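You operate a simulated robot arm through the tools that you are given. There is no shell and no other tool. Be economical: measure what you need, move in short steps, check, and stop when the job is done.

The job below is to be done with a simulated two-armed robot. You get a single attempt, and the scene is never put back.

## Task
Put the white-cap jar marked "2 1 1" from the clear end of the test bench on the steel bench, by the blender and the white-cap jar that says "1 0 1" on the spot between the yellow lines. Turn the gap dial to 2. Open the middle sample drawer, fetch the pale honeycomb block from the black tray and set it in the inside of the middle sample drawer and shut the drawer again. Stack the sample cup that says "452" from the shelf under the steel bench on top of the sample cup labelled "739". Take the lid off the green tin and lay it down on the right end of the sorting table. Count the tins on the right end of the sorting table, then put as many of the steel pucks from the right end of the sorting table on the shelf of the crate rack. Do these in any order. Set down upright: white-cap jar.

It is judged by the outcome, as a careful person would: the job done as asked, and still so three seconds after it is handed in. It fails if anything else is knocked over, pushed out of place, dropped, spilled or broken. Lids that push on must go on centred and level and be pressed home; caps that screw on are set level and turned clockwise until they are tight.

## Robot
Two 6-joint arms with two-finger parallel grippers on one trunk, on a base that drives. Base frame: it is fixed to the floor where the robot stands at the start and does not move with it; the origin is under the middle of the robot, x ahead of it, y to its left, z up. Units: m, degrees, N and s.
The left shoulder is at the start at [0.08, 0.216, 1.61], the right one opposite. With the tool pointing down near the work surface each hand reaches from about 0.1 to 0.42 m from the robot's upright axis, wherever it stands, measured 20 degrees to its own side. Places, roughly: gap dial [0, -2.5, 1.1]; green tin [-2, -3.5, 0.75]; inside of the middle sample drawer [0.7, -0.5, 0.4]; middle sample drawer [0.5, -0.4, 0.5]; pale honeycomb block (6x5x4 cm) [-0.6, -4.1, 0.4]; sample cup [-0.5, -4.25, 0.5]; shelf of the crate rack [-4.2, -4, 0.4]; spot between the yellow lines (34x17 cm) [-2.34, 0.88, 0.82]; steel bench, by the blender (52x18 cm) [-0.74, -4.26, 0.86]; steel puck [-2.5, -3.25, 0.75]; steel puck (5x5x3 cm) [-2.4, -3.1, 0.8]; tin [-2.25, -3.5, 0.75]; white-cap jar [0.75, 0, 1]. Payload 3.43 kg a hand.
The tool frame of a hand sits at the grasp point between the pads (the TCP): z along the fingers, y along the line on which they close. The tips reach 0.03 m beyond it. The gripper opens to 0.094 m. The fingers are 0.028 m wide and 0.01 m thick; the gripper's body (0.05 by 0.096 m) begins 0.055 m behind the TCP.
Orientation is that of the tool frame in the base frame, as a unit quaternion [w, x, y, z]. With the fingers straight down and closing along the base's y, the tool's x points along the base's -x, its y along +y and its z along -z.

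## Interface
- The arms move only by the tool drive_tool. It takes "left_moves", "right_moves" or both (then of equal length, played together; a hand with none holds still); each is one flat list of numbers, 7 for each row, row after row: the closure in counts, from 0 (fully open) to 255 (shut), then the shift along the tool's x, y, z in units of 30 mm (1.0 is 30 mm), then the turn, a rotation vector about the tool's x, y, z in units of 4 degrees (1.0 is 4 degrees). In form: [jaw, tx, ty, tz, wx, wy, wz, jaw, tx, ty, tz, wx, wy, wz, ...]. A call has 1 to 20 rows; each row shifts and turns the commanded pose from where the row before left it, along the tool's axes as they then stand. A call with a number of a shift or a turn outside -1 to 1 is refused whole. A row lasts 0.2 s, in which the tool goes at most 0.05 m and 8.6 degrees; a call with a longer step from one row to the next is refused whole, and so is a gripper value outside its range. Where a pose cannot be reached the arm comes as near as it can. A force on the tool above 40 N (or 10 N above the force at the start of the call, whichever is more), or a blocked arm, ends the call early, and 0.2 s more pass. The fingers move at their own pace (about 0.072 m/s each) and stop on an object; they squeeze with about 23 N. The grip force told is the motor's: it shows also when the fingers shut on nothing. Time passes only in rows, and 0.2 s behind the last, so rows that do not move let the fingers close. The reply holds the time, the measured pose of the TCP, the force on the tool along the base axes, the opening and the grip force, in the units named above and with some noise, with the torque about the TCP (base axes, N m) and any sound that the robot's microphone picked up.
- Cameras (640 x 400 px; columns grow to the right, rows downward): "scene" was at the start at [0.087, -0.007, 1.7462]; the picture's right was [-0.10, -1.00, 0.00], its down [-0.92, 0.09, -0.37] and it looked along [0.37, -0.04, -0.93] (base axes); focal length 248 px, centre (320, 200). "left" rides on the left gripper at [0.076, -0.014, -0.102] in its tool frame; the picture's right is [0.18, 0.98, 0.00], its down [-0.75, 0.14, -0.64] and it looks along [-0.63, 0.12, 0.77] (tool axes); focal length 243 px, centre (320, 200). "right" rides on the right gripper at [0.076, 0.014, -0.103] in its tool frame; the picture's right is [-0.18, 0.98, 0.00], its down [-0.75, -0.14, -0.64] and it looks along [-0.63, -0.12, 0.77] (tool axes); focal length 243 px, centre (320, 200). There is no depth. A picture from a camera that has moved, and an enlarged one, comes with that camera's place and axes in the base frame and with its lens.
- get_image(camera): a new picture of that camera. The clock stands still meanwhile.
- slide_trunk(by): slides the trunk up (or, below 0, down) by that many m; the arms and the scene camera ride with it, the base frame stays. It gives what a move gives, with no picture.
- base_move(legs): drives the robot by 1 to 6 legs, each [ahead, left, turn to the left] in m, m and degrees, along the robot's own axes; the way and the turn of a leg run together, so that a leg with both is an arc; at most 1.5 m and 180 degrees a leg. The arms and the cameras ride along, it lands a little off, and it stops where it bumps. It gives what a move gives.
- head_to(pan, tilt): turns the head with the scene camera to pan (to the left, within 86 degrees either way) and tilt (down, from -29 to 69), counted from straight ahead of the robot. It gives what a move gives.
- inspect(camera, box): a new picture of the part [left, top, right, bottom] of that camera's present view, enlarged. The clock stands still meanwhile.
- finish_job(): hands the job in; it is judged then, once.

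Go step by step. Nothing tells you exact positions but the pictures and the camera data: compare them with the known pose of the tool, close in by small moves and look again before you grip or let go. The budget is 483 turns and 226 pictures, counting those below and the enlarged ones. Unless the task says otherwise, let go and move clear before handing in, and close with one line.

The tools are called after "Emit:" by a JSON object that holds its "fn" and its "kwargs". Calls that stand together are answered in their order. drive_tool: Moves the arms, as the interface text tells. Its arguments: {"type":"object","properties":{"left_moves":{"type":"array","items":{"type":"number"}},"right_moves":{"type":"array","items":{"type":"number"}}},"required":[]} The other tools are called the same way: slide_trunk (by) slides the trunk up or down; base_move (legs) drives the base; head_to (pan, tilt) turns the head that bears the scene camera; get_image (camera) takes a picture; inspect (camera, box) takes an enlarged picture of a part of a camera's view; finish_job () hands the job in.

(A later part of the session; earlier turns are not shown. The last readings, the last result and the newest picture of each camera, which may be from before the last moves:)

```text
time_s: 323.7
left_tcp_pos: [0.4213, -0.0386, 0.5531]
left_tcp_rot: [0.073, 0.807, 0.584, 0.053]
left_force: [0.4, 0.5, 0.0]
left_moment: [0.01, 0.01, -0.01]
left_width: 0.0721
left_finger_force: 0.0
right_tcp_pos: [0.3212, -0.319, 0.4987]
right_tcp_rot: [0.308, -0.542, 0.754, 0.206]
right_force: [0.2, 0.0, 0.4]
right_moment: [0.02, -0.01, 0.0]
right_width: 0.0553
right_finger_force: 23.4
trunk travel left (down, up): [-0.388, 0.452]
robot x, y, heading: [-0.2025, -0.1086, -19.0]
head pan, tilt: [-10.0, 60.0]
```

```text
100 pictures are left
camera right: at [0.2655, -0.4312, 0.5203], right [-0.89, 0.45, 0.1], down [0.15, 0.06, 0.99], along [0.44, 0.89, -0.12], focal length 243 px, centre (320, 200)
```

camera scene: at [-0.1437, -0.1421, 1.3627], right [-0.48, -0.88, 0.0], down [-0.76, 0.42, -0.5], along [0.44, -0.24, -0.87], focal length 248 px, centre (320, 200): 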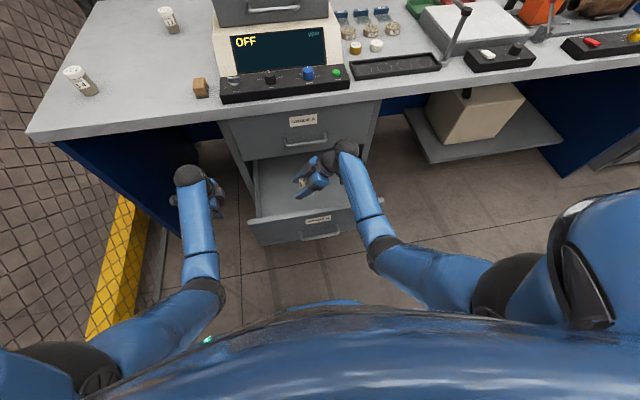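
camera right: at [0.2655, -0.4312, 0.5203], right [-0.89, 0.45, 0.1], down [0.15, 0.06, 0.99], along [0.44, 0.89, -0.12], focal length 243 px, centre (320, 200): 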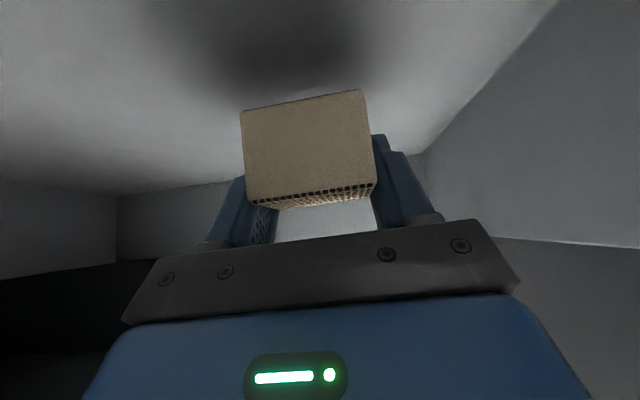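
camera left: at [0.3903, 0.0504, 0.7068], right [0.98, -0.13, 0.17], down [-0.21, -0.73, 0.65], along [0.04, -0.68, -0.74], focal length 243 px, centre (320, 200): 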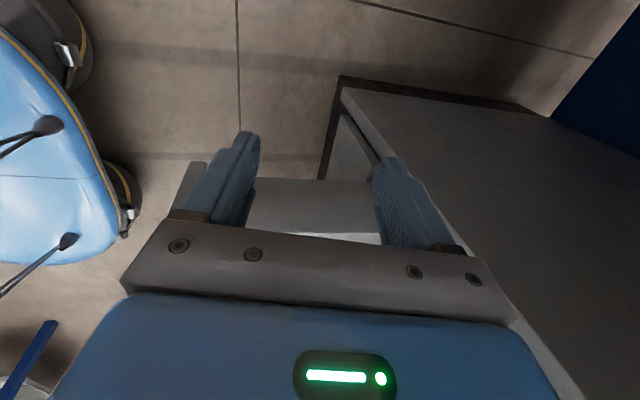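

Emit:
{"fn": "slide_trunk", "kwargs": {"by": 0.06}}

Emit:
{"fn": "base_move", "kwargs": {"legs": [[0.025, 0, 0]]}}

Emit:
{"fn": "drive_tool", "kwargs": {"right_moves": [255, 0, 0.9, 0, 0, 0, 0, 255, 0, 0, 0, 0, 0, 0]}}

Emit:
{"fn": "base_move", "kwargs": {"legs": [[0.025, 0, 0]]}}

Emit:
{"fn": "drive_tool", "kwargs": {"right_moves": [255, 0.3, 0.8, 0.32, 0, 0, 0, 255, 0.4, 0, 0.42, 0, 0, 0, 255, 0.4, 0, 0.42, 0, 0, 0, 255, 0, 0, 0, 0, 0, 0]}}

Emit:
{"fn": "inspect", "kwargs": {"camera": "scene", "box": [220, 110, 400, 260]}}

```text
time_s: 324.7
left_tcp_pos: [0.4251, -0.0404, 0.6079]
left_tcp_rot: [0.07, 0.807, 0.584, 0.052]
left_force: [1.0, -0.1, 0.3]
left_moment: [-0.01, -0.01, -0.01]
left_width: 0.0718
left_finger_force: 0.0
right_tcp_pos: [0.319, -0.316, 0.5461]
right_tcp_rot: [0.302, -0.538, 0.757, 0.214]
right_force: [0.4, 0.6, -0.7]
right_moment: [-0.02, 0.02, 0.02]
right_width: 0.0555
right_finger_force: 23.4
trunk travel left (down, up): [-0.448, 0.392]
robot x, y, heading: [-0.2014, -0.1083, -19.0]
head pan, tilt: [-10.0, 60.0]
```

```text
time_s: 325.5
left_tcp_pos: [0.4472, -0.0481, 0.6097]
left_tcp_rot: [0.07, 0.806, 0.585, 0.053]
left_force: [0.2, -0.5, -0.1]
left_moment: [0.03, -0.01, 0.0]
left_width: 0.072
left_finger_force: 0.1
right_tcp_pos: [0.339, -0.3247, 0.5489]
right_tcp_rot: [0.303, -0.539, 0.756, 0.214]
right_force: [-0.2, -0.6, -0.7]
right_moment: [-0.03, -0.04, -0.06]
right_width: 0.0554
right_finger_force: 22.8
trunk travel left (down, up): [-0.448, 0.392]
robot x, y, heading: [-0.1805, -0.1146, -18.7]
head pan, tilt: [-10.0, 60.0]
```

```text
time_s: 326.1
left_tcp_pos: [0.4478, -0.0479, 0.6066]
left_tcp_rot: [0.069, 0.806, 0.585, 0.051]
left_force: [0.3, -0.4, 0.3]
left_moment: [0.02, 0.04, -0.01]
left_width: 0.0718
left_finger_force: 0.0
right_tcp_pos: [0.3153, -0.3161, 0.5466]
right_tcp_rot: [0.302, -0.539, 0.757, 0.214]
right_force: [-0.1, -0.6, -1.1]
right_moment: [0.0, -0.01, 0.01]
right_width: 0.0555
right_finger_force: 22.9
trunk travel left (down, up): [-0.448, 0.392]
robot x, y, heading: [-0.1826, -0.1133, -19.0]
head pan, tilt: [-10.0, 60.0]
```

```text
time_s: 326.9
left_tcp_pos: [0.4713, -0.0562, 0.6079]
left_tcp_rot: [0.07, 0.807, 0.585, 0.053]
left_force: [-0.4, -0.2, 0.6]
left_moment: [-0.03, -0.01, 0.02]
left_width: 0.0717
left_finger_force: 0.1
right_tcp_pos: [0.3364, -0.3231, 0.5475]
right_tcp_rot: [0.303, -0.539, 0.756, 0.213]
right_force: [-0.7, -0.2, -0.9]
right_moment: [-0.01, -0.04, 0.0]
right_width: 0.0555
right_finger_force: 23.0
trunk travel left (down, up): [-0.448, 0.392]
robot x, y, heading: [-0.1568, -0.1213, -19.0]
head pan, tilt: [-10.0, 60.0]
```

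```text
time_s: 327.9
left_tcp_pos: [0.4708, -0.0555, 0.609]
left_tcp_rot: [0.07, 0.806, 0.585, 0.052]
left_force: [0.9, -0.7, -0.2]
left_moment: [0.01, 0.01, 0.01]
left_width: 0.072
left_finger_force: 0.0
right_tcp_pos: [0.3154, -0.3154, 0.4993]
right_tcp_rot: [0.303, -0.539, 0.757, 0.214]
right_force: [0.2, -0.7, -0.4]
right_moment: [-0.01, 0.0, 0.01]
right_width: 0.0555
right_finger_force: 23.0
trunk travel left (down, up): [-0.448, 0.392]
robot x, y, heading: [-0.1594, -0.1247, -18.6]
head pan, tilt: [-10.0, 60.0]
```

```text
2.67 times, centred on (310, 185) of scene
camera zoom: at [-0.0708, -0.1669, 1.3627], right [-0.48, -0.88, 0.0], down [-0.76, 0.42, -0.5], along [0.44, -0.24, -0.87], focal length 661 px, centre (347, 240)
```

zoom: 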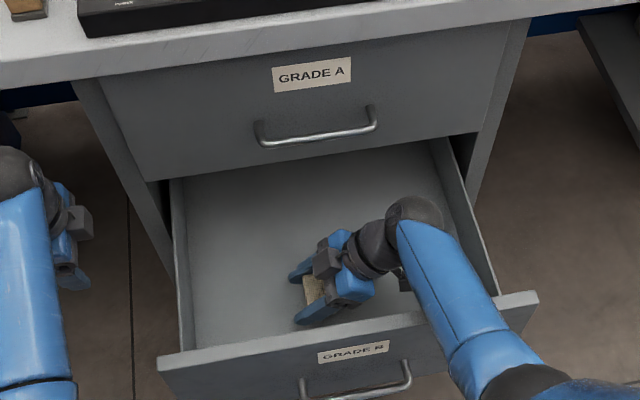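

Emit:
{"fn": "drive_tool", "kwargs": {"right_moves": [255, 0.35, 0, 0.37, 0, 0, 0, 255, 0, 0, 0, 0, 0, 0]}}

Emit:
{"fn": "drive_tool", "kwargs": {"right_moves": [255, 0.23, 0, 0.24, 0, 0, 0, 255, 0, 0, 0, 0, 0, 0]}}

Emit:
{"fn": "get_image", "kwargs": {"camera": "right"}}

```text
time_s: 328.5
left_tcp_pos: [0.4701, -0.056, 0.6075]
left_tcp_rot: [0.07, 0.806, 0.585, 0.052]
left_force: [0.7, -0.4, 0.1]
left_moment: [0.01, -0.02, -0.01]
left_width: 0.0719
left_finger_force: 0.1
right_tcp_pos: [0.315, -0.3159, 0.484]
right_tcp_rot: [0.303, -0.538, 0.756, 0.214]
right_force: [0.2, 0.2, -0.2]
right_moment: [0.05, -0.01, 0.03]
right_width: 0.0556
right_finger_force: 22.9
trunk travel left (down, up): [-0.448, 0.392]
robot x, y, heading: [-0.1568, -0.1285, -18.9]
head pan, tilt: [-10.0, 60.0]
```

```text
time_s: 329.1
left_tcp_pos: [0.4692, -0.0555, 0.6089]
left_tcp_rot: [0.071, 0.807, 0.584, 0.052]
left_force: [0.2, -0.9, -0.2]
left_moment: [0.01, -0.01, 0.02]
left_width: 0.0718
left_finger_force: 0.2
right_tcp_pos: [0.3158, -0.3157, 0.4752]
right_tcp_rot: [0.303, -0.539, 0.756, 0.215]
right_force: [0.8, 0.4, -1.1]
right_moment: [0.01, -0.04, 0.01]
right_width: 0.0556
right_finger_force: 22.8
trunk travel left (down, up): [-0.448, 0.392]
robot x, y, heading: [-0.16, -0.1259, -18.9]
head pan, tilt: [-10.0, 60.0]
```

```text
98 pictures are left
camera right: at [0.2604, -0.4289, 0.4963], right [-0.89, 0.45, 0.12], down [0.17, 0.05, 0.98], along [0.44, 0.89, -0.12], focal length 243 px, centre (320, 200)
```

right: 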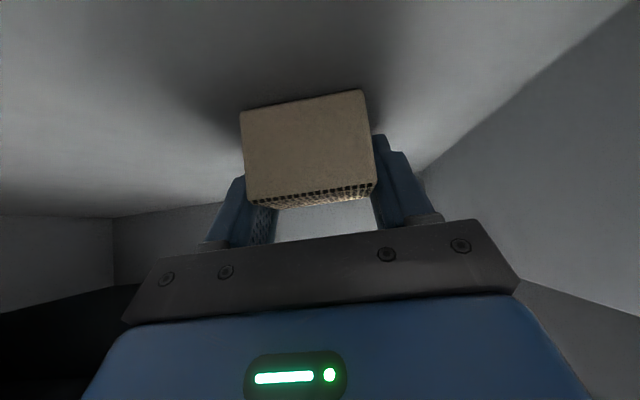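

Emit:
{"fn": "drive_tool", "kwargs": {"right_moves": [255, 0.2, 0, 0.21, 0, 0, 0, 255, 0, 0, 0, 0, 0, 0]}}

Emit:
{"fn": "drive_tool", "kwargs": {"right_moves": [255, 0.15, 0, 0.16, 0, 0, 0, 255, 0, 0, 0, 0, 0, 0]}}

Emit:
{"fn": "drive_tool", "kwargs": {"right_moves": [255, 0.15, 0, 0.16, 0, 0, 0, 255, 0, 0, 0, 0, 0, 0]}}

```text
time_s: 329.6
left_tcp_pos: [0.4698, -0.0563, 0.6074]
left_tcp_rot: [0.07, 0.807, 0.584, 0.052]
left_force: [0.3, 0.1, 0.4]
left_moment: [-0.03, -0.02, 0.01]
left_width: 0.0717
left_finger_force: 0.0
right_tcp_pos: [0.3241, -0.318, 0.4735]
right_tcp_rot: [0.31, -0.539, 0.754, 0.211]
right_force: [-2.2, -5.5, 24.7]
right_moment: [0.08, 0.77, 0.42]
right_width: 0.0556
right_finger_force: 23.5
trunk travel left (down, up): [-0.448, 0.392]
robot x, y, heading: [-0.1613, -0.1256, -19.3]
head pan, tilt: [-10.0, 60.0]
stopped in row 2 (right hand): the force on the tool passed its limit at 44 N (the readings are from after the stop); the commanded pose is now the measured one
```

```text
time_s: 330.0
left_tcp_pos: [0.4698, -0.0572, 0.6082]
left_tcp_rot: [0.07, 0.807, 0.584, 0.051]
left_force: [-0.5, 0.8, 0.0]
left_moment: [-0.02, -0.04, -0.02]
left_width: 0.0719
left_finger_force: 0.0
right_tcp_pos: [0.3273, -0.3186, 0.4745]
right_tcp_rot: [0.315, -0.536, 0.755, 0.209]
right_force: [-3.3, -0.9, 16.1]
right_moment: [-0.1, 0.64, 0.13]
right_width: 0.0555
right_finger_force: 22.9
trunk travel left (down, up): [-0.448, 0.392]
robot x, y, heading: [-0.155, -0.1249, -19.1]
head pan, tilt: [-10.0, 60.0]
stopped in row 1 (right hand): the force on the tool passed its limit at 46 N (the readings are from after the stop); the commanded pose is now the measured one
```

```text
time_s: 330.4
left_tcp_pos: [0.4695, -0.0589, 0.6076]
left_tcp_rot: [0.069, 0.808, 0.584, 0.051]
left_force: [0.3, 0.4, -0.3]
left_moment: [0.0, 0.02, -0.01]
left_width: 0.0719
left_finger_force: 0.1
right_tcp_pos: [0.333, -0.3211, 0.474]
right_tcp_rot: [0.319, -0.537, 0.753, 0.207]
right_force: [-1.1, -3.5, 20.7]
right_moment: [-0.16, 0.71, 0.28]
right_width: 0.0554
right_finger_force: 23.1
trunk travel left (down, up): [-0.448, 0.392]
robot x, y, heading: [-0.1615, -0.1235, -19.0]
head pan, tilt: [-10.0, 60.0]
stopped in row 2 (right hand): the force on the tool passed its limit at 48 N (the readings are from after the stop); the commanded pose is now the measured one
```

Emit:
{"fn": "drive_tool", "kwargs": {"right_moves": [160, 0, 0, 0, 0, 0, 0, 60, 0, 0, 0, 0, 0, 0, 40, 0, 0, 0, 0, 0, 0, 40, 0, 0, 0, 0, 0, 0]}}

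Emit:
{"fn": "get_image", "kwargs": {"camera": "right"}}

```text
time_s: 331.4
left_tcp_pos: [0.4694, -0.0587, 0.6093]
left_tcp_rot: [0.071, 0.807, 0.583, 0.053]
left_force: [0.3, 0.1, 0.4]
left_moment: [-0.01, -0.01, -0.01]
left_width: 0.072
left_finger_force: 0.0
right_tcp_pos: [0.3322, -0.3206, 0.4749]
right_tcp_rot: [0.32, -0.537, 0.752, 0.207]
right_force: [-2.5, -8.6, 36.5]
right_moment: [0.58, 1.31, 0.07]
right_width: 0.0784
right_finger_force: 0.0
trunk travel left (down, up): [-0.448, 0.392]
robot x, y, heading: [-0.157, -0.1268, -19.0]
head pan, tilt: [-10.0, 60.0]
```

```text
97 pictures are left
camera right: at [0.2747, -0.4337, 0.4933], right [-0.88, 0.46, 0.1], down [0.13, 0.04, 0.99], along [0.45, 0.89, -0.1], focal length 243 px, centre (320, 200)
```

right: 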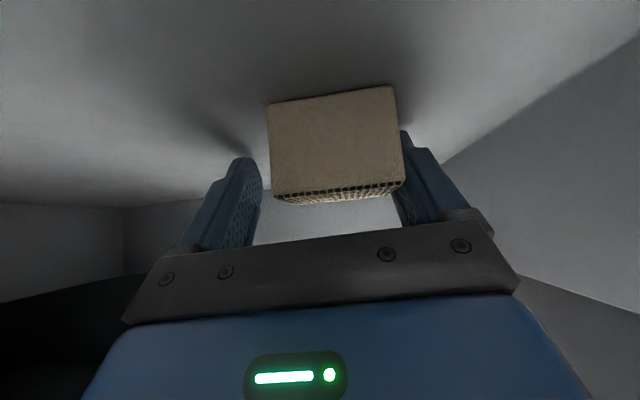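

Emit:
{"fn": "drive_tool", "kwargs": {"right_moves": [40, -0.35, 0, -0.37, 0, 0, 0, 40, -0.6, 0, -0.63, 0, 0, 0, 40, -0.6, 0, -0.63, 0, 0, 0, 40, -0.6, 0, -0.63, 0, 0, 0]}}

Emit:
{"fn": "get_image", "kwargs": {"camera": "right"}}

```text
time_s: 332.4
left_tcp_pos: [0.4702, -0.0588, 0.6085]
left_tcp_rot: [0.071, 0.808, 0.583, 0.052]
left_force: [-0.1, -0.1, 0.3]
left_moment: [0.01, 0.0, -0.01]
left_width: 0.0719
left_finger_force: 0.1
right_tcp_pos: [0.3272, -0.3215, 0.5653]
right_tcp_rot: [0.316, -0.537, 0.754, 0.209]
right_force: [-0.7, 0.0, 0.2]
right_moment: [-0.01, 0.02, 0.02]
right_width: 0.0793
right_finger_force: 0.1
trunk travel left (down, up): [-0.448, 0.392]
robot x, y, heading: [-0.158, -0.1226, -18.9]
head pan, tilt: [-10.0, 60.0]
```

```text
96 pictures are left
camera right: at [0.2716, -0.4344, 0.5849], right [-0.88, 0.46, 0.1], down [0.14, 0.04, 0.99], along [0.45, 0.89, -0.1], focal length 243 px, centre (320, 200)
```

right: 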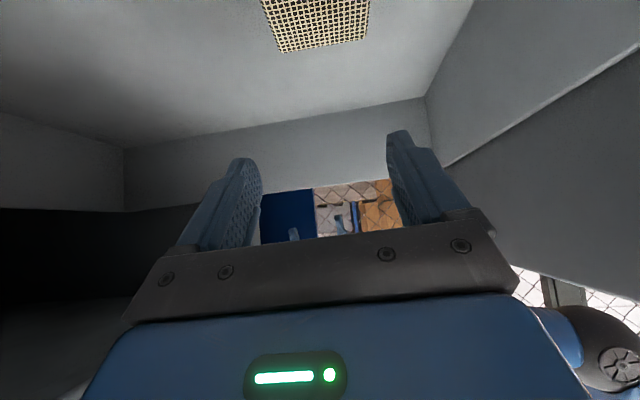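

Emit:
{"fn": "slide_trunk", "kwargs": {"by": 0.2}}

Emit:
{"fn": "base_move", "kwargs": {"legs": [[-0.06, -0.1, 0], [-0.05, -0.24, 0], [-0.2, 0, 0]]}}

Emit:
{"fn": "drive_tool", "kwargs": {"left_moves": [255, 0, 0.6, 0, -1, 0, 0, 255, 0, 0.6, 0, -1, 0, 0, 255, 0, 0.6, 0, -1, 0, 0, 255, 0, 0.6, 0, -1, 0, 0, 255, 0, 0.6, 0, -1, 0, 0, 255, 0, 0.6, 0, -1, 0, 0, 255, 0, 0.6, 0, -1, 0, 0, 255, 0, 0.6, 0, -1, 0, 0, 255, 0, 0.6, 0, -1, 0, 0, 255, 0, 0, 0, 0, 0, 0, 255, 0, 0, 0, 0, 0, 0], "right_moves": [40, 0.6, 0, 0, 0, 1, 0, 40, 0.6, 0, 0, 0, 1, 0, 40, 0.6, 0, 0, 0, 1, 0, 40, 0.6, 0, 0, 0, 1, 0, 40, 0.6, 0, 0, 0, 1, 0, 40, 0.6, 0, 0, 0, 1, 0, 40, 0.6, 0, 0, 0, 1, 0, 40, 0.6, 0, 0, 0, 1, 0, 40, 0.6, 0, 0, 0, 1, 0, 40, 0.6, 0, 0, 0, 1, 0, 40, 0.6, 0, 0, 0, 1, 0]}}

Emit:
{"fn": "get_image", "kwargs": {"camera": "scene"}}

```text
time_s: 334.2
left_tcp_pos: [0.4669, -0.0569, 0.7864]
left_tcp_rot: [0.061, 0.807, 0.585, 0.045]
left_force: [9.0, 0.9, -13.9]
left_moment: [0.18, 1.35, 0.15]
left_width: 0.0745
left_finger_force: 2.1
right_tcp_pos: [0.3305, -0.321, 0.7518]
right_tcp_rot: [0.316, -0.537, 0.754, 0.209]
right_force: [-0.9, 0.2, -0.4]
right_moment: [-0.01, 0.0, 0.01]
right_width: 0.0794
right_finger_force: 0.1
trunk travel left (down, up): [-0.635, 0.205]
robot x, y, heading: [-0.1605, -0.1267, -19.1]
head pan, tilt: [-10.0, 60.0]
stopped: the force on the tool passed its limit at 46 N (the readings are from after the stop); the commanded pose is now the measured one
```

```text
time_s: 338.0
left_tcp_pos: [0.0649, -0.2799, 0.7867]
left_tcp_rot: [0.062, 0.808, 0.584, 0.045]
left_force: [-0.3, -0.6, 0.8]
left_moment: [-0.01, -0.02, 0.03]
left_width: 0.0717
left_finger_force: 0.1
right_tcp_pos: [-0.0716, -0.5447, 0.7504]
right_tcp_rot: [0.317, -0.535, 0.755, 0.208]
right_force: [-0.2, -0.5, 0.9]
right_moment: [0.04, -0.03, 0.05]
right_width: 0.079
right_finger_force: 0.0
trunk travel left (down, up): [-0.635, 0.205]
robot x, y, heading: [-0.5573, -0.3466, -18.9]
head pan, tilt: [-10.0, 60.0]
```

```text
time_s: 340.4
left_tcp_pos: [0.2017, -0.3246, 0.8554]
left_tcp_rot: [0.31, 0.749, 0.542, 0.224]
left_force: [0.1, -0.1, 0.5]
left_moment: [-0.02, -0.02, 0.04]
left_width: 0.0001
left_finger_force: 23.3
right_tcp_pos: [-0.1307, -0.7107, 0.6723]
right_tcp_rot: [0.011, -0.576, 0.818, -0.009]
right_force: [-0.4, -0.3, 0.5]
right_moment: [0.02, 0.03, -0.01]
right_width: 0.0795
right_finger_force: 0.1
trunk travel left (down, up): [-0.635, 0.205]
robot x, y, heading: [-0.5605, -0.3464, -19.0]
head pan, tilt: [-10.0, 60.0]
```

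```text
95 pictures are left
camera scene: at [-0.4724, -0.3903, 1.5496], right [-0.49, -0.87, 0.0], down [-0.76, 0.42, -0.5], along [0.44, -0.24, -0.87], focal length 248 px, centre (320, 200)
```

scene: 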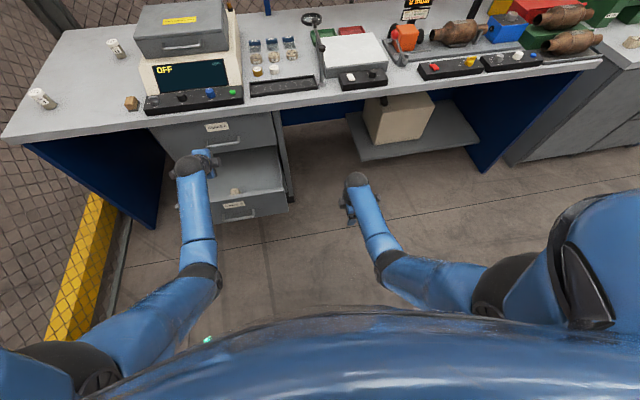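

Emit:
{"fn": "base_move", "kwargs": {"legs": [[-0.13, 0, 0]]}}

Emit:
{"fn": "slide_trunk", "kwargs": {"by": -0.295}}

Emit:
{"fn": "get_image", "kwargs": {"camera": "left"}}

Emit:
{"fn": "get_image", "kwargs": {"camera": "scene"}}

```text
time_s: 341.7
left_tcp_pos: [0.0808, -0.2824, 0.8541]
left_tcp_rot: [0.308, 0.749, 0.542, 0.223]
left_force: [0.9, 0.1, -0.1]
left_moment: [-0.02, 0.01, 0.02]
left_width: 0.0
left_finger_force: 23.0
right_tcp_pos: [-0.2515, -0.6679, 0.6711]
right_tcp_rot: [0.011, -0.575, 0.818, -0.007]
right_force: [-0.3, 0.1, -0.2]
right_moment: [0.02, 0.0, 0.01]
right_width: 0.0793
right_finger_force: 0.0
trunk travel left (down, up): [-0.635, 0.205]
robot x, y, heading: [-0.6794, -0.3032, -19.0]
head pan, tilt: [-10.0, 60.0]
```

```text
time_s: 344.7
left_tcp_pos: [0.081, -0.2823, 0.5589]
left_tcp_rot: [0.31, 0.749, 0.541, 0.223]
left_force: [-0.4, 0.1, 0.0]
left_moment: [0.01, -0.02, 0.0]
left_width: 0.0
left_finger_force: 22.9
right_tcp_pos: [-0.252, -0.6661, 0.3775]
right_tcp_rot: [0.011, -0.576, 0.818, -0.008]
right_force: [0.1, 0.7, 0.1]
right_moment: [0.01, 0.0, 0.0]
right_width: 0.0792
right_finger_force: 0.0
trunk travel left (down, up): [-0.34, 0.5]
robot x, y, heading: [-0.6828, -0.3049, -19.6]
head pan, tilt: [-10.0, 60.0]
```

```text
94 pictures are left
camera left: at [0.0249, -0.1851, 0.6225], right [0.72, -0.04, 0.69], down [-0.57, -0.6, 0.55], along [0.4, -0.8, -0.46], focal length 243 px, centre (320, 200)
```

left: 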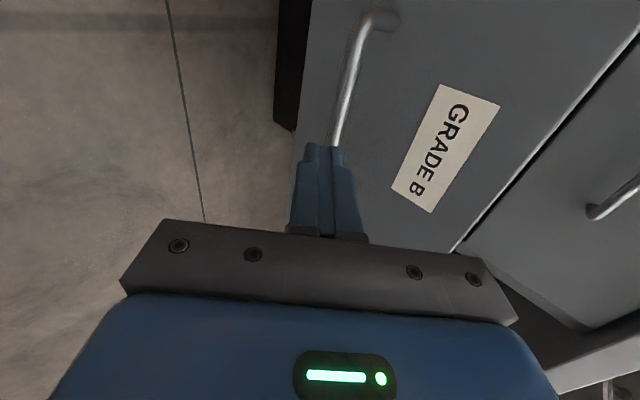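

```text
93 pictures are left
camera scene: at [-0.5941, -0.3481, 1.2546], right [-0.49, -0.87, 0.0], down [-0.76, 0.42, -0.5], along [0.44, -0.24, -0.87], focal length 248 px, centre (320, 200)
```

scene: 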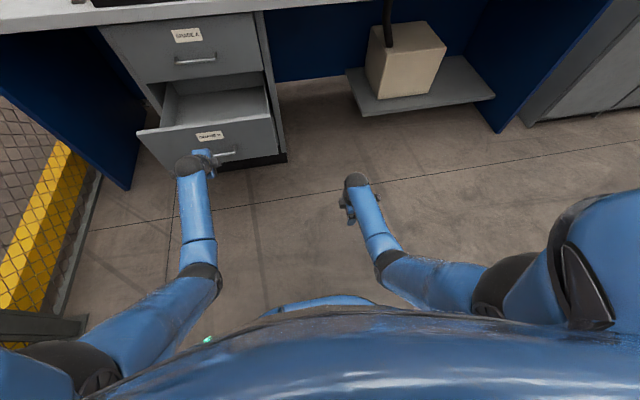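

Emit:
{"fn": "base_move", "kwargs": {"legs": [[0.22, 0, 0]]}}

Emit:
{"fn": "get_image", "kwargs": {"camera": "left"}}

```text
time_s: 346.4
left_tcp_pos: [0.2885, -0.3557, 0.5581]
left_tcp_rot: [0.309, 0.75, 0.54, 0.224]
left_force: [-0.3, 0.1, 0.3]
left_moment: [-0.01, 0.03, 0.01]
left_width: 0.0002
left_finger_force: 23.3
right_tcp_pos: [-0.045, -0.7409, 0.3758]
right_tcp_rot: [0.012, -0.575, 0.818, -0.008]
right_force: [0.1, -0.2, -0.1]
right_moment: [0.0, 0.0, -0.02]
right_width: 0.0795
right_finger_force: 0.1
trunk travel left (down, up): [-0.34, 0.5]
robot x, y, heading: [-0.4734, -0.3774, -19.3]
head pan, tilt: [-10.0, 60.0]
```

```text
92 pictures are left
camera left: at [0.2339, -0.2586, 0.6219], right [0.72, -0.05, 0.69], down [-0.57, -0.6, 0.55], along [0.39, -0.8, -0.46], focal length 243 px, centre (320, 200)
```

left: 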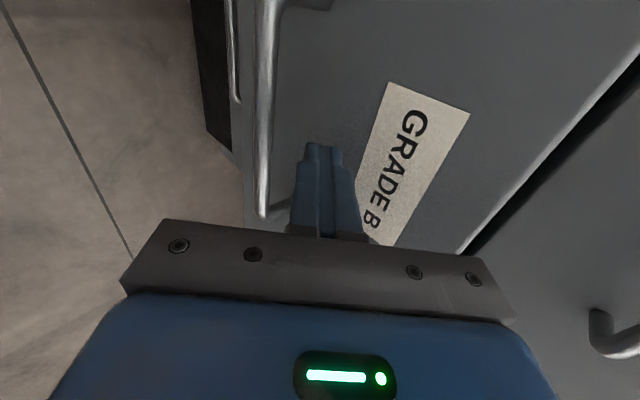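

Emit:
{"fn": "base_move", "kwargs": {"legs": [[0.1, 0, 0]]}}

Emit:
{"fn": "base_move", "kwargs": {"legs": [[0.03, 0, 0]]}}

Emit:
{"fn": "get_image", "kwargs": {"camera": "scene"}}

Emit:
{"fn": "get_image", "kwargs": {"camera": "left"}}

```text
time_s: 347.5
left_tcp_pos: [0.3825, -0.389, 0.5584]
left_tcp_rot: [0.309, 0.75, 0.541, 0.222]
left_force: [0.8, 0.0, 0.2]
left_moment: [0.0, 0.03, 0.01]
left_width: 0.0
left_finger_force: 23.5
right_tcp_pos: [0.0484, -0.7738, 0.3767]
right_tcp_rot: [0.012, -0.575, 0.818, -0.008]
right_force: [0.3, -0.6, -0.5]
right_moment: [0.04, 0.02, 0.0]
right_width: 0.0793
right_finger_force: 0.0
trunk travel left (down, up): [-0.34, 0.5]
robot x, y, heading: [-0.3776, -0.4053, -19.2]
head pan, tilt: [-10.0, 60.0]
```

```text
time_s: 348.4
left_tcp_pos: [0.3961, -0.3923, 0.5631]
left_tcp_rot: [0.308, 0.749, 0.542, 0.222]
left_force: [-16.3, 3.2, 12.9]
left_moment: [0.01, -0.1, 0.11]
left_width: 0.0
left_finger_force: 23.1
right_tcp_pos: [0.0649, -0.7771, 0.3785]
right_tcp_rot: [0.013, -0.576, 0.818, -0.008]
right_force: [0.7, 0.2, 0.2]
right_moment: [0.0, 0.01, -0.02]
right_width: 0.0792
right_finger_force: 0.1
trunk travel left (down, up): [-0.34, 0.5]
robot x, y, heading: [-0.3591, -0.4191, -19.0]
head pan, tilt: [-10.0, 60.0]
stopped in leg 1: the force on the tool passed its limit at 129 N (the readings are from after the stop); the commanded pose is now the measured one
```

```text
91 pictures are left
camera scene: at [-0.2789, -0.4587, 1.2548], right [-0.48, -0.87, 0.0], down [-0.76, 0.42, -0.5], along [0.44, -0.24, -0.86], focal length 248 px, centre (320, 200)
```

scene: 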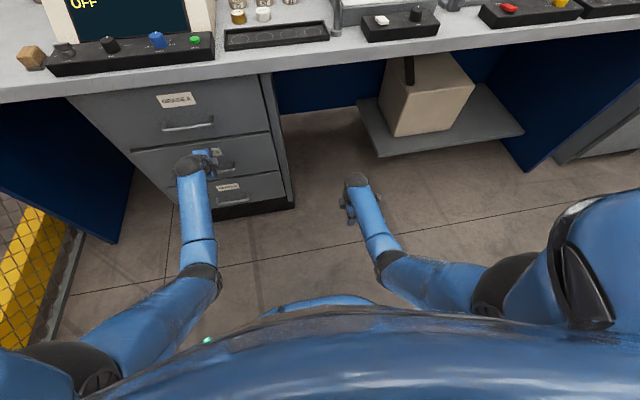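

```text
90 pictures are left
camera left: at [0.3405, -0.2952, 0.6259], right [0.72, -0.04, 0.69], down [-0.57, -0.6, 0.56], along [0.39, -0.8, -0.46], focal length 243 px, centre (320, 200)
```

left: 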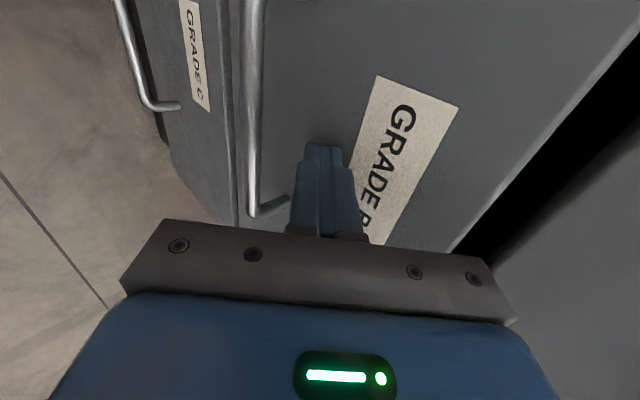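

Emit:
{"fn": "base_move", "kwargs": {"legs": [[-0.12, 0, 0]]}}

Emit:
{"fn": "get_image", "kwargs": {"camera": "left"}}

Emit:
{"fn": "inspect", "kwargs": {"camera": "scene", "box": [60, 60, 320, 240]}}

```text
time_s: 349.6
left_tcp_pos: [0.2832, -0.3541, 0.5601]
left_tcp_rot: [0.307, 0.75, 0.542, 0.22]
left_force: [0.2, -0.4, 0.6]
left_moment: [-0.02, 0.0, -0.01]
left_width: 0.0002
left_finger_force: 22.9
right_tcp_pos: [-0.0483, -0.7392, 0.3777]
right_tcp_rot: [0.012, -0.576, 0.817, -0.008]
right_force: [-0.1, 0.1, -0.3]
right_moment: [-0.01, 0.0, -0.02]
right_width: 0.0791
right_finger_force: 0.1
trunk travel left (down, up): [-0.34, 0.5]
robot x, y, heading: [-0.4768, -0.3738, -19.0]
head pan, tilt: [-10.0, 60.0]
```

```text
89 pictures are left
camera left: at [0.2289, -0.2569, 0.6233], right [0.72, -0.05, 0.69], down [-0.57, -0.6, 0.56], along [0.39, -0.8, -0.46], focal length 243 px, centre (320, 200)
```

left: 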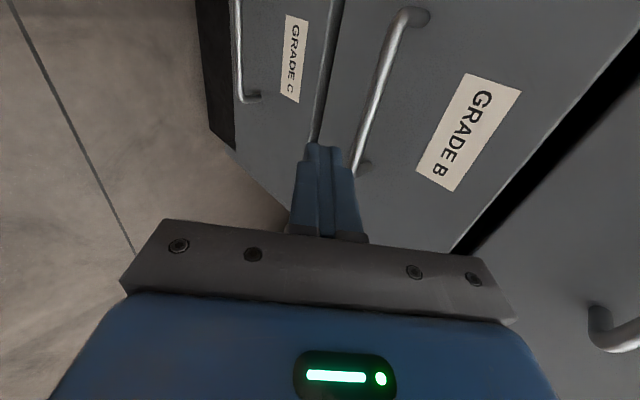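

```text
2.22 times, centred on (190, 150) of scene
camera zoom: at [-0.3892, -0.4191, 1.2546], right [-0.49, -0.87, 0.0], down [-0.76, 0.42, -0.5], along [0.44, -0.24, -0.87], focal length 551 px, centre (609, 311)
```

zoom: 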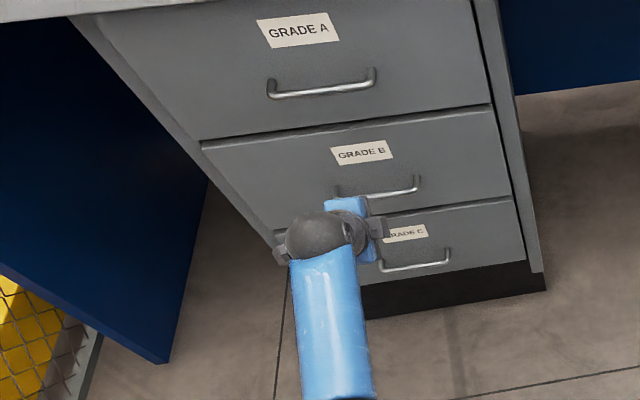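

Emit:
{"fn": "slide_trunk", "kwargs": {"by": 0.4}}

Emit:
{"fn": "slide_trunk", "kwargs": {"by": 0.1}}

Emit:
{"fn": "drive_tool", "kwargs": {"left_moves": [0, 0, -0.6, 0, 1, 0, 0, 0, 0, -0.6, 0, 1, 0, 0, 0, 0, -0.6, 0, 1, 0, 0, 0, 0, -0.6, 0, 1, 0, 0, 0, 0, -0.6, 0, 1, 0, 0, 0, 0, -0.6, 0, 1, 0, 0, 0, 0, -0.6, 0, 1, 0, 0, 0, 0, -0.6, 0, 1, 0, 0, 0, 0, -0.6, 0, 1, 0, 0, 0, 0, -0.6, 0, 1, 0, 0, 0, 0, -0.6, 0, 1, 0, 0, 0, 0, -0.3, 0, 0.5, 0, 0, 0, 0, 0, 0, 0, 0, -1, 0, 0, 0, 0, 0, 0, -1, 0, 0, 0, 0, 0, 0, -1, 0, 0, 0, 0, 0, 0, -1, 0, 0, 0, 0, 0, 0, -1, 0, 0, 0, 0, 0, 0, -1, 0, 0, 0, 0, 0, 0, -1, 0, 0, 0, 0, 0, 0, -1], "right_moves": [0, 0, 0, 0, 0, 0, 1, 0, 0, 0, 0, 0, 0, 1, 0, 0, 0, 0, 0, 0, 1, 0, 0, 0, 0, 0, 0, 1, 0, 0, 0, 0, 0, 0, 1, 0, 0, 0, 0, 0, 0, 1, 0, 0, 0, 0, 0, 0, 1, 0, 0, 0, 0, 0, 0, 1, 0, 0, 0, 0, 0, 0, 1, 0, 0, 0, 0, 0, 0, 1, 0, 0, 0, 0, 0, 0, 1, 0, 0, 0, 0, 0, 0, 1, 0, 0, 0, 0, 0, 0, 1, 0, 0, 0, 0, 0, 0, 1, 0, 0, 0, 0, 0, 0, 1, 0, 0, 0, 0, 0, 0, 1, 0, 0, 0, 0, 0, 0, 1, 0, 0, 0, 0, 0, 0, 1, 0, 0, 0, 0, 0, 0, 1, 0, 0, 0, 0, 0, 0, 1]}}

Emit:
{"fn": "drive_tool", "kwargs": {"left_moves": [0, 0, 0, 0, 0, 0, -1, 0, 0, 0, 0, 0, 0, -1, 0, 0, 0, 0, 0, 0, -1, 0, 0, 0, 0, 0, 0, -1, 0, 0, 0, 0, 0, 0, -1, 0, 0, 0, 0, 0, 0, -1, 0, 0, 0, 0, 0, 0, -1, 0, 0, 0, 0, 0, 0, -1, 0, 0, 0, 0, 0, 0, -1, 0, 0, 0, 0, 0, 0, -1, 0, 0, 0, 0, 0, 0, -1, 0, 0, 0, 0, 0, 0, -1, 0, 0, 0, 0, 0, 0, -1, 0, 0, 0, 0, 0, 0, -1, 0, 0, 0, 0, 0, 0, -0.5], "right_moves": [0, 0, 0, 0, 0, 0, 1, 0, 0, 0, 0, 0, 0, 1, 0, 0, 0, 0, 0, 0, 0.5, 0, 0, 0, 0, 0, 0, 0, 0, 0, 0, 0, 0, 0, 0, 0, 0, 0, 0, 0, 0, 0, 0, 0, 0, 0, 0, 0, 0, 0, 0, 0, 0, 0, 0, 0, 0, 0, 0, 0, 0, 0, 0, 0, 0, 0, 0, 0, 0, 0, 0, 0, 0, 0, 0, 0, 0, 0, 0, 0, 0, 0, 0, 0, 0, 0, 0, 0, 0, 0, 0, 0, 0, 0, 0, 0, 0, 0, 0, 0, 0, 0, 0, 0, 0]}}

```text
time_s: 353.4
left_tcp_pos: [0.2835, -0.3561, 0.9603]
left_tcp_rot: [0.307, 0.751, 0.542, 0.221]
left_force: [0.3, 0.0, 0.3]
left_moment: [-0.01, -0.01, -0.01]
left_width: 0.0001
left_finger_force: 22.7
right_tcp_pos: [-0.049, -0.7397, 0.7768]
right_tcp_rot: [0.011, -0.575, 0.818, -0.008]
right_force: [0.6, 0.3, -1.2]
right_moment: [-0.01, 0.0, 0.0]
right_width: 0.0795
right_finger_force: 0.0
trunk travel left (down, up): [-0.74, 0.1]
robot x, y, heading: [-0.4746, -0.3735, -19.1]
head pan, tilt: [-10.0, 60.0]
```

```text
time_s: 354.8
left_tcp_pos: [0.2842, -0.3544, 1.06]
left_tcp_rot: [0.307, 0.75, 0.542, 0.22]
left_force: [0.3, -0.1, -1.3]
left_moment: [0.05, 0.0, -0.02]
left_width: 0.0
left_finger_force: 23.2
right_tcp_pos: [-0.0475, -0.7396, 0.8767]
right_tcp_rot: [0.012, -0.576, 0.818, -0.008]
right_force: [0.3, -0.3, -0.3]
right_moment: [0.01, 0.0, -0.01]
right_width: 0.0792
right_finger_force: 0.1
trunk travel left (down, up): [-0.84, 0.0]
robot x, y, heading: [-0.4764, -0.3742, -19.1]
head pan, tilt: [-10.0, 60.0]
```

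```text
time_s: 359.0
left_tcp_pos: [0.1083, -0.2973, 0.9795]
left_tcp_rot: [-0.013, 0.618, 0.786, -0.006]
left_force: [-0.4, 0.1, -0.1]
left_moment: [-0.02, 0.0, -0.02]
left_width: 0.0938
left_finger_force: 0.1
right_tcp_pos: [-0.0477, -0.7393, 0.8763]
right_tcp_rot: [0.013, 0.086, 0.996, 0.003]
right_force: [-0.2, -0.2, 0.0]
right_moment: [0.02, -0.02, -0.01]
right_width: 0.094
right_finger_force: 0.0
trunk travel left (down, up): [-0.84, 0.0]
robot x, y, heading: [-0.4771, -0.3769, -19.2]
head pan, tilt: [-10.0, 60.0]
```

```text
time_s: 362.2
left_tcp_pos: [0.1078, -0.2957, 0.9803]
left_tcp_rot: [-0.013, 0.16, 0.987, 0.001]
left_force: [-0.1, -0.2, -0.1]
left_moment: [-0.02, 0.03, 0.0]
left_width: 0.0943
left_finger_force: 0.1
right_tcp_pos: [-0.0481, -0.741, 0.8771]
right_tcp_rot: [0.013, 0.171, 0.985, 0.003]
right_force: [0.6, 0.1, 0.4]
right_moment: [0.0, 0.05, -0.03]
right_width: 0.094
right_finger_force: 0.0
trunk travel left (down, up): [-0.84, 0.0]
robot x, y, heading: [-0.4733, -0.3769, -19.0]
head pan, tilt: [-10.0, 60.0]
```

Emit:
{"fn": "drive_tool", "kwargs": {"left_moves": [0, 0, 0, -0.5, 0, 0, 0, 0, 0, 0, -0.5, 0, 0, 0, 0, 0, 0, -0.5, 0, 0, 0, 0, 0, 0, 0, 0, 0, 0], "right_moves": [0, 0, 0, -1, 0, 0, 0, 0, 0, 0, -1, 0, 0, 0, 0, 0, 0, -1, 0, 0, 0, 0, 0, 0, -1, 0, 0, 0]}}

Emit:
{"fn": "base_move", "kwargs": {"legs": [[0, 0, -161], [1.2, -0.13, 0], [0.35, 0.1, 0], [0, 0, 71]]}}

Emit:
{"fn": "head_to", "kwargs": {"pan": 0, "tilt": 30}}

Emit:
{"fn": "get_image", "kwargs": {"camera": "scene"}}

```text
time_s: 363.2
left_tcp_pos: [0.1092, -0.2957, 1.0255]
left_tcp_rot: [-0.013, 0.16, 0.987, 0.002]
left_force: [-0.5, 1.0, 0.0]
left_moment: [-0.02, -0.02, 0.02]
left_width: 0.0941
left_finger_force: 0.2
right_tcp_pos: [-0.0508, -0.7404, 0.997]
right_tcp_rot: [0.013, 0.172, 0.985, 0.003]
right_force: [-0.6, -0.2, 0.4]
right_moment: [-0.02, -0.02, 0.02]
right_width: 0.094
right_finger_force: 0.1
trunk travel left (down, up): [-0.84, 0.0]
robot x, y, heading: [-0.4757, -0.374, -19.2]
head pan, tilt: [-10.0, 60.0]
```

```text
time_s: 380.9
left_tcp_pos: [-1.9688, -0.9159, 1.0256]
left_tcp_rot: [-0.009, 0.82, 0.572, 0.011]
left_force: [-0.2, 0.4, -1.4]
left_moment: [0.01, 0.01, 0.02]
left_width: 0.094
left_finger_force: 0.0
right_tcp_pos: [-2.4076, -0.7449, 0.9971]
right_tcp_rot: [0.012, 0.827, 0.562, -0.008]
right_force: [0.2, -0.7, 0.0]
right_moment: [-0.01, 0.0, -0.03]
right_width: 0.0939
right_finger_force: 0.0
trunk travel left (down, up): [-0.84, 0.0]
robot x, y, heading: [-2.0295, -0.3273, -110.7]
head pan, tilt: [-10.0, 60.0]
```

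```text
time_s: 381.8
left_tcp_pos: [-1.9688, -0.9167, 1.026]
left_tcp_rot: [-0.008, 0.82, 0.573, 0.01]
left_force: [0.1, 0.2, -0.3]
left_moment: [0.0, 0.01, -0.05]
left_width: 0.0939
left_finger_force: 0.1
right_tcp_pos: [-2.4064, -0.7441, 0.9974]
right_tcp_rot: [0.012, 0.826, 0.563, -0.007]
right_force: [0.9, -0.1, -1.3]
right_moment: [0.0, 0.03, 0.02]
right_width: 0.0939
right_finger_force: 0.2
trunk travel left (down, up): [-0.84, 0.0]
robot x, y, heading: [-2.0324, -0.3281, -111.0]
head pan, tilt: [0.0, 30.0]
```

```text
87 pictures are left
camera scene: at [-2.0731, -0.4447, 1.7966], right [-0.93, 0.35, 0.0], down [0.18, 0.47, -0.87], along [-0.31, -0.81, -0.5], focal length 248 px, centre (320, 200)
```

scene: 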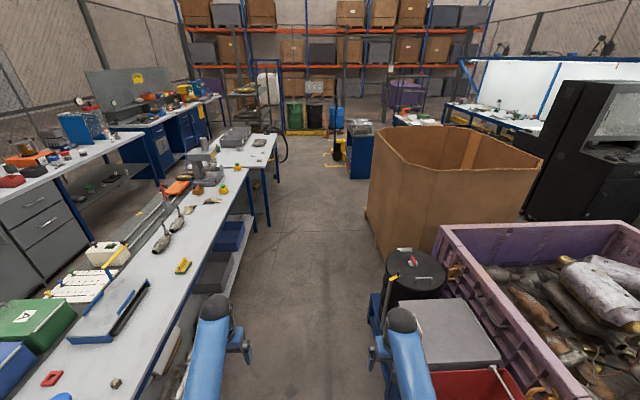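

Emit:
{"fn": "base_move", "kwargs": {"legs": [[1.0, 0.06, 0], [1.2, 0, 0], [0.5, 0, 0]]}}

Emit:
{"fn": "head_to", "kwargs": {"pan": 40, "tilt": 40}}

Emit:
{"fn": "get_image", "kwargs": {"camera": "scene"}}

```text
time_s: 395.2
left_tcp_pos: [-2.8548, -3.453, 1.0256]
left_tcp_rot: [-0.008, 0.818, 0.575, 0.009]
left_force: [-0.1, 0.5, -0.3]
left_moment: [0.0, -0.01, -0.04]
left_width: 0.0942
left_finger_force: 0.1
right_tcp_pos: [-3.2945, -3.2845, 0.9982]
right_tcp_rot: [0.012, 0.825, 0.565, -0.008]
right_force: [-0.5, -0.1, -0.4]
right_moment: [0.01, -0.05, -0.01]
right_width: 0.0942
right_finger_force: 0.0
trunk travel left (down, up): [-0.84, 0.0]
robot x, y, heading: [-2.9209, -2.8696, -110.3]
head pan, tilt: [0.0, 30.0]
```

```text
time_s: 396.3
left_tcp_pos: [-2.8551, -3.4553, 1.0249]
left_tcp_rot: [-0.009, 0.818, 0.575, 0.011]
left_force: [0.4, 0.4, -0.9]
left_moment: [0.03, 0.03, 0.0]
left_width: 0.0939
left_finger_force: 0.1
right_tcp_pos: [-3.294, -3.2854, 0.9971]
right_tcp_rot: [0.01, 0.825, 0.565, -0.008]
right_force: [-0.7, -0.1, 0.1]
right_moment: [0.0, 0.01, -0.02]
right_width: 0.0939
right_finger_force: 0.1
trunk travel left (down, up): [-0.84, 0.0]
robot x, y, heading: [-2.9201, -2.8712, -110.8]
head pan, tilt: [40.0, 40.0]
```

```text
86 pictures are left
camera scene: at [-2.9024, -2.9795, 1.7813], right [-0.94, -0.33, 0.0], down [-0.21, 0.61, -0.77], along [0.26, -0.72, -0.64], focal length 248 px, centre (320, 200)
```

scene: 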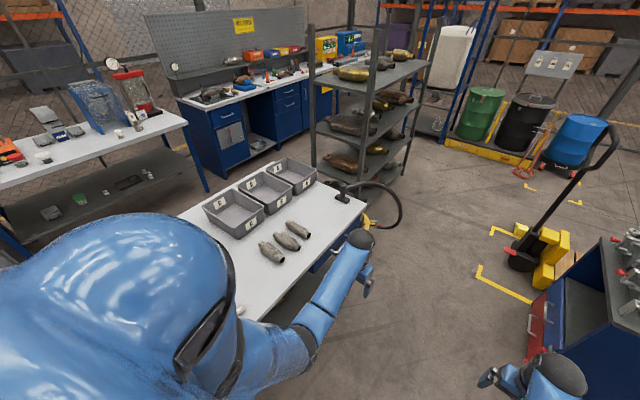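

Emit:
{"fn": "base_move", "kwargs": {"legs": [[0, 0, 91]]}}

Emit:
{"fn": "head_to", "kwargs": {"pan": 0, "tilt": 50}}

Emit:
{"fn": "get_image", "kwargs": {"camera": "scene"}}

```text
time_s: 400.5
left_tcp_pos: [-2.3361, -2.796, 1.0252]
left_tcp_rot: [-0.013, 0.165, 0.986, 0.002]
left_force: [-0.4, -0.1, -0.6]
left_moment: [-0.01, 0.01, 0.0]
left_width: 0.0942
left_finger_force: 0.0
right_tcp_pos: [-2.4993, -3.2381, 0.9971]
right_tcp_rot: [0.012, 0.178, 0.984, 0.003]
right_force: [0.1, -0.3, -1.2]
right_moment: [-0.02, 0.0, 0.02]
right_width: 0.0942
right_finger_force: 0.1
trunk travel left (down, up): [-0.84, 0.0]
robot x, y, heading: [-2.9248, -2.8726, -19.7]
head pan, tilt: [40.0, 40.0]
```

```text
time_s: 401.6
left_tcp_pos: [-2.3344, -2.7959, 1.0243]
left_tcp_rot: [-0.012, 0.165, 0.986, 0.001]
left_force: [0.3, 0.4, -0.7]
left_moment: [0.02, 0.0, 0.03]
left_width: 0.094
left_finger_force: 0.1
right_tcp_pos: [-2.4995, -3.2366, 0.9962]
right_tcp_rot: [0.014, 0.177, 0.984, 0.003]
right_force: [0.3, 0.9, 0.0]
right_moment: [0.02, -0.01, -0.01]
right_width: 0.0941
right_finger_force: 0.1
trunk travel left (down, up): [-0.84, 0.0]
robot x, y, heading: [-2.9226, -2.8658, -19.5]
head pan, tilt: [0.0, 50.0]
```

```text
85 pictures are left
camera scene: at [-2.8189, -2.9065, 1.7672], right [-0.34, -0.94, 0.0], down [-0.72, 0.26, -0.64], along [0.61, -0.22, -0.77], focal length 248 px, centre (320, 200)
```

scene: 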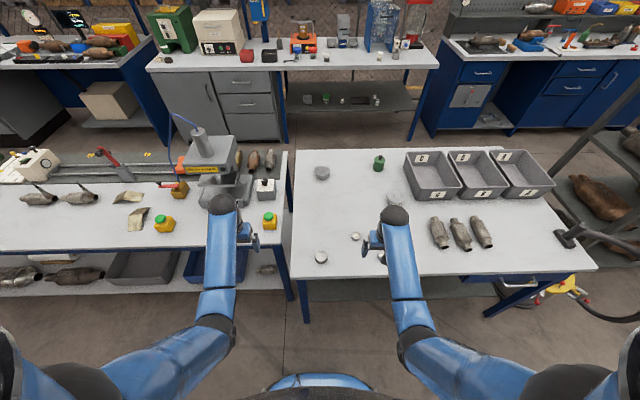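

Emit:
{"fn": "base_move", "kwargs": {"legs": [[0, -0.45, 0]]}}

Emit:
{"fn": "inspect", "kwargs": {"camera": "scene", "box": [160, 120, 420, 300]}}

```text
time_s: 404.3
left_tcp_pos: [-2.4881, -3.2229, 1.0243]
left_tcp_rot: [-0.014, 0.166, 0.986, 0.001]
left_force: [0.3, -0.2, -0.1]
left_moment: [-0.06, 0.04, 0.0]
left_width: 0.0942
left_finger_force: 0.1
right_tcp_pos: [-2.6536, -3.6627, 0.9981]
right_tcp_rot: [0.014, 0.179, 0.984, 0.002]
right_force: [0.3, -0.7, 0.6]
right_moment: [-0.02, 0.01, 0.0]
right_width: 0.0939
right_finger_force: 0.1
trunk travel left (down, up): [-0.84, 0.0]
robot x, y, heading: [-3.0721, -3.2934, -20.0]
head pan, tilt: [0.0, 50.0]
```

```text
2.22 times, centred on (290, 210) of scene
camera zoom: at [-2.9711, -3.3295, 1.7671], right [-0.34, -0.94, 0.0], down [-0.72, 0.26, -0.64], along [0.6, -0.22, -0.77], focal length 551 px, centre (387, 178)
```

zoom: 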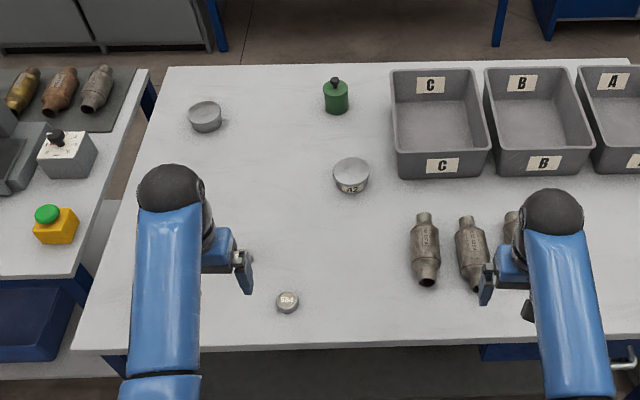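

Emit:
{"fn": "get_image", "kwargs": {"camera": "left"}}

Emit:
{"fn": "inspect", "kwargs": {"camera": "scene", "box": [230, 140, 350, 220]}}

```text
83 pictures are left
camera left: at [-2.5617, -3.2112, 1.129], right [0.15, 0.99, 0.0], down [0.78, -0.12, 0.62], along [0.61, -0.09, -0.78], focal length 243 px, centre (320, 200)
```

left: 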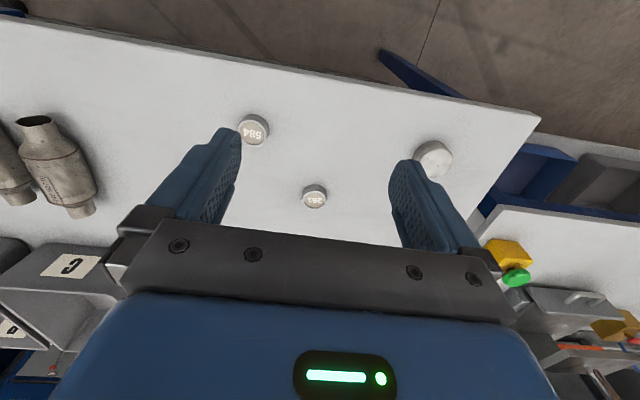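

```text
5.00 times, centred on (290, 180) of scene
camera zoom: at [-2.9711, -3.3295, 1.7671], right [-0.34, -0.94, 0.0], down [-0.72, 0.26, -0.64], along [0.6, -0.22, -0.77], focal length 1240 px, centre (470, 300)
```

zoom: 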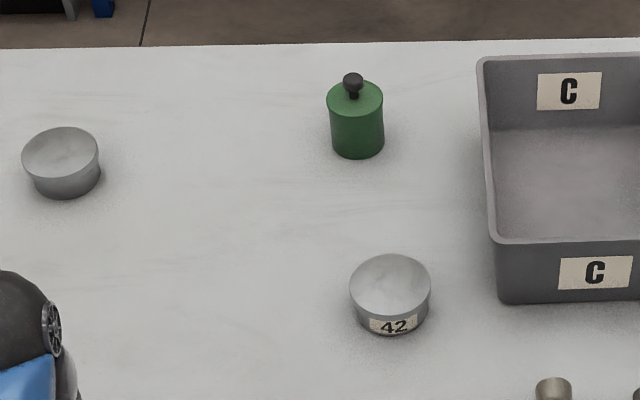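

Emit:
{"fn": "inspect", "kwargs": {"camera": "left", "box": [220, 90, 480, 230]}}

```text
2.46 times, centred on (350, 160) of left
camera zoom: at [-2.5617, -3.2112, 1.129], right [0.15, 0.99, 0.0], down [0.78, -0.12, 0.62], along [0.61, -0.09, -0.78], focal length 597 px, centre (246, 298)
```

zoom: 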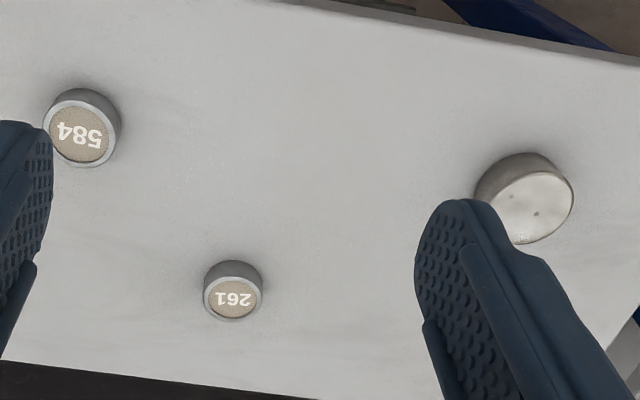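

Emit:
{"fn": "base_move", "kwargs": {"legs": [[-0.05, -0.35, 0]]}}

Emit:
{"fn": "head_to", "kwargs": {"pan": 28, "tilt": 45}}

Emit:
{"fn": "inspect", "kwargs": {"camera": "scene", "box": [150, 80, 470, 300]}}

```text
time_s: 406.6
left_tcp_pos: [-2.6531, -3.5316, 1.0259]
left_tcp_rot: [-0.014, 0.168, 0.986, 0.0]
left_force: [-0.6, -0.3, 0.3]
left_moment: [-0.03, 0.04, 0.01]
left_width: 0.094
left_finger_force: 0.1
right_tcp_pos: [-2.8193, -3.9724, 0.9961]
right_tcp_rot: [0.013, 0.18, 0.984, 0.002]
right_force: [-0.3, 0.1, -0.9]
right_moment: [0.01, -0.02, -0.01]
right_width: 0.0943
right_finger_force: 0.0
trunk travel left (down, up): [-0.84, 0.0]
robot x, y, heading: [-3.2402, -3.6059, -20.2]
head pan, tilt: [0.0, 50.0]
```

```text
time_s: 407.5
left_tcp_pos: [-2.6525, -3.5341, 1.0257]
left_tcp_rot: [-0.012, 0.168, 0.986, 0.002]
left_force: [0.3, 0.0, 0.3]
left_moment: [0.01, 0.0, -0.02]
left_width: 0.094
left_finger_force: 0.0
right_tcp_pos: [-2.8201, -3.9749, 0.9964]
right_tcp_rot: [0.014, 0.18, 0.984, 0.003]
right_force: [0.1, -1.0, -0.5]
right_moment: [-0.01, -0.01, 0.01]
right_width: 0.094
right_finger_force: 0.0
trunk travel left (down, up): [-0.84, 0.0]
robot x, y, heading: [-3.2411, -3.6021, -20.3]
head pan, tilt: [28.0, 45.0]
```

```text
1.82 times, centred on (310, 190) of scene
camera zoom: at [-3.1305, -3.6059, 1.7741], right [0.14, -0.99, 0.0], down [-0.7, -0.1, -0.71], along [0.7, 0.1, -0.71], focal length 451 px, centre (338, 218)
```

zoom: 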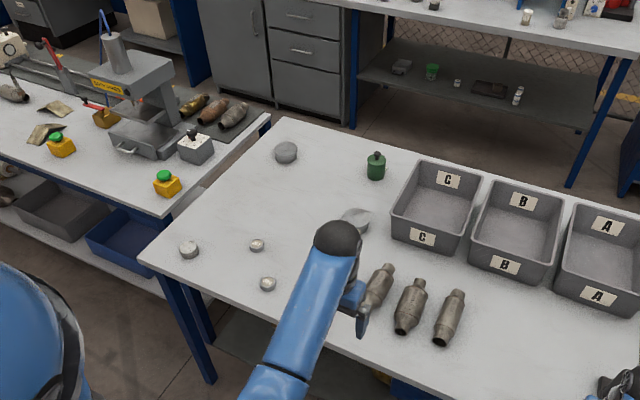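

Emit:
{"fn": "inspect", "kwargs": {"camera": "scene", "box": [225, 185, 325, 245]}}

Emit:
{"fn": "inspect", "kwargs": {"camera": "scene", "box": [260, 140, 360, 210]}}

```text
6.40 times, centred on (275, 215) of scene
camera zoom: at [-3.1305, -3.6059, 1.7741], right [0.14, -0.99, 0.0], down [-0.7, -0.1, -0.71], along [0.7, 0.1, -0.71], focal length 1587 px, centre (608, 104)
```

zoom: 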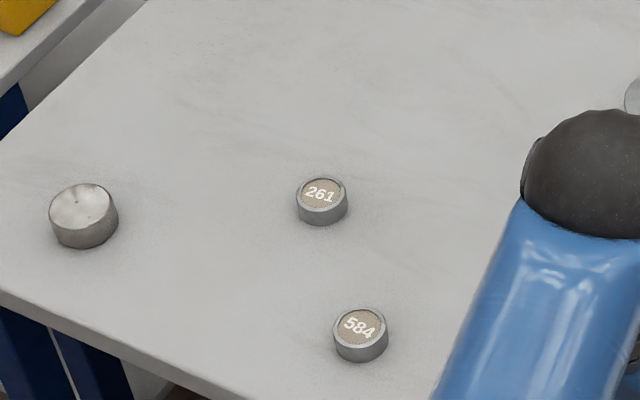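

```text
5.71 times, centred on (310, 175) of scene
camera zoom: at [-3.1305, -3.6059, 1.7741], right [0.14, -0.99, 0.0], down [-0.7, -0.1, -0.71], along [0.7, 0.1, -0.71], focal length 1417 px, centre (377, 343)
```

zoom: 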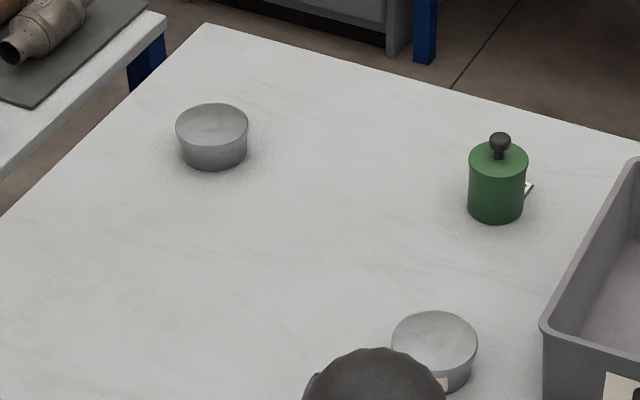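

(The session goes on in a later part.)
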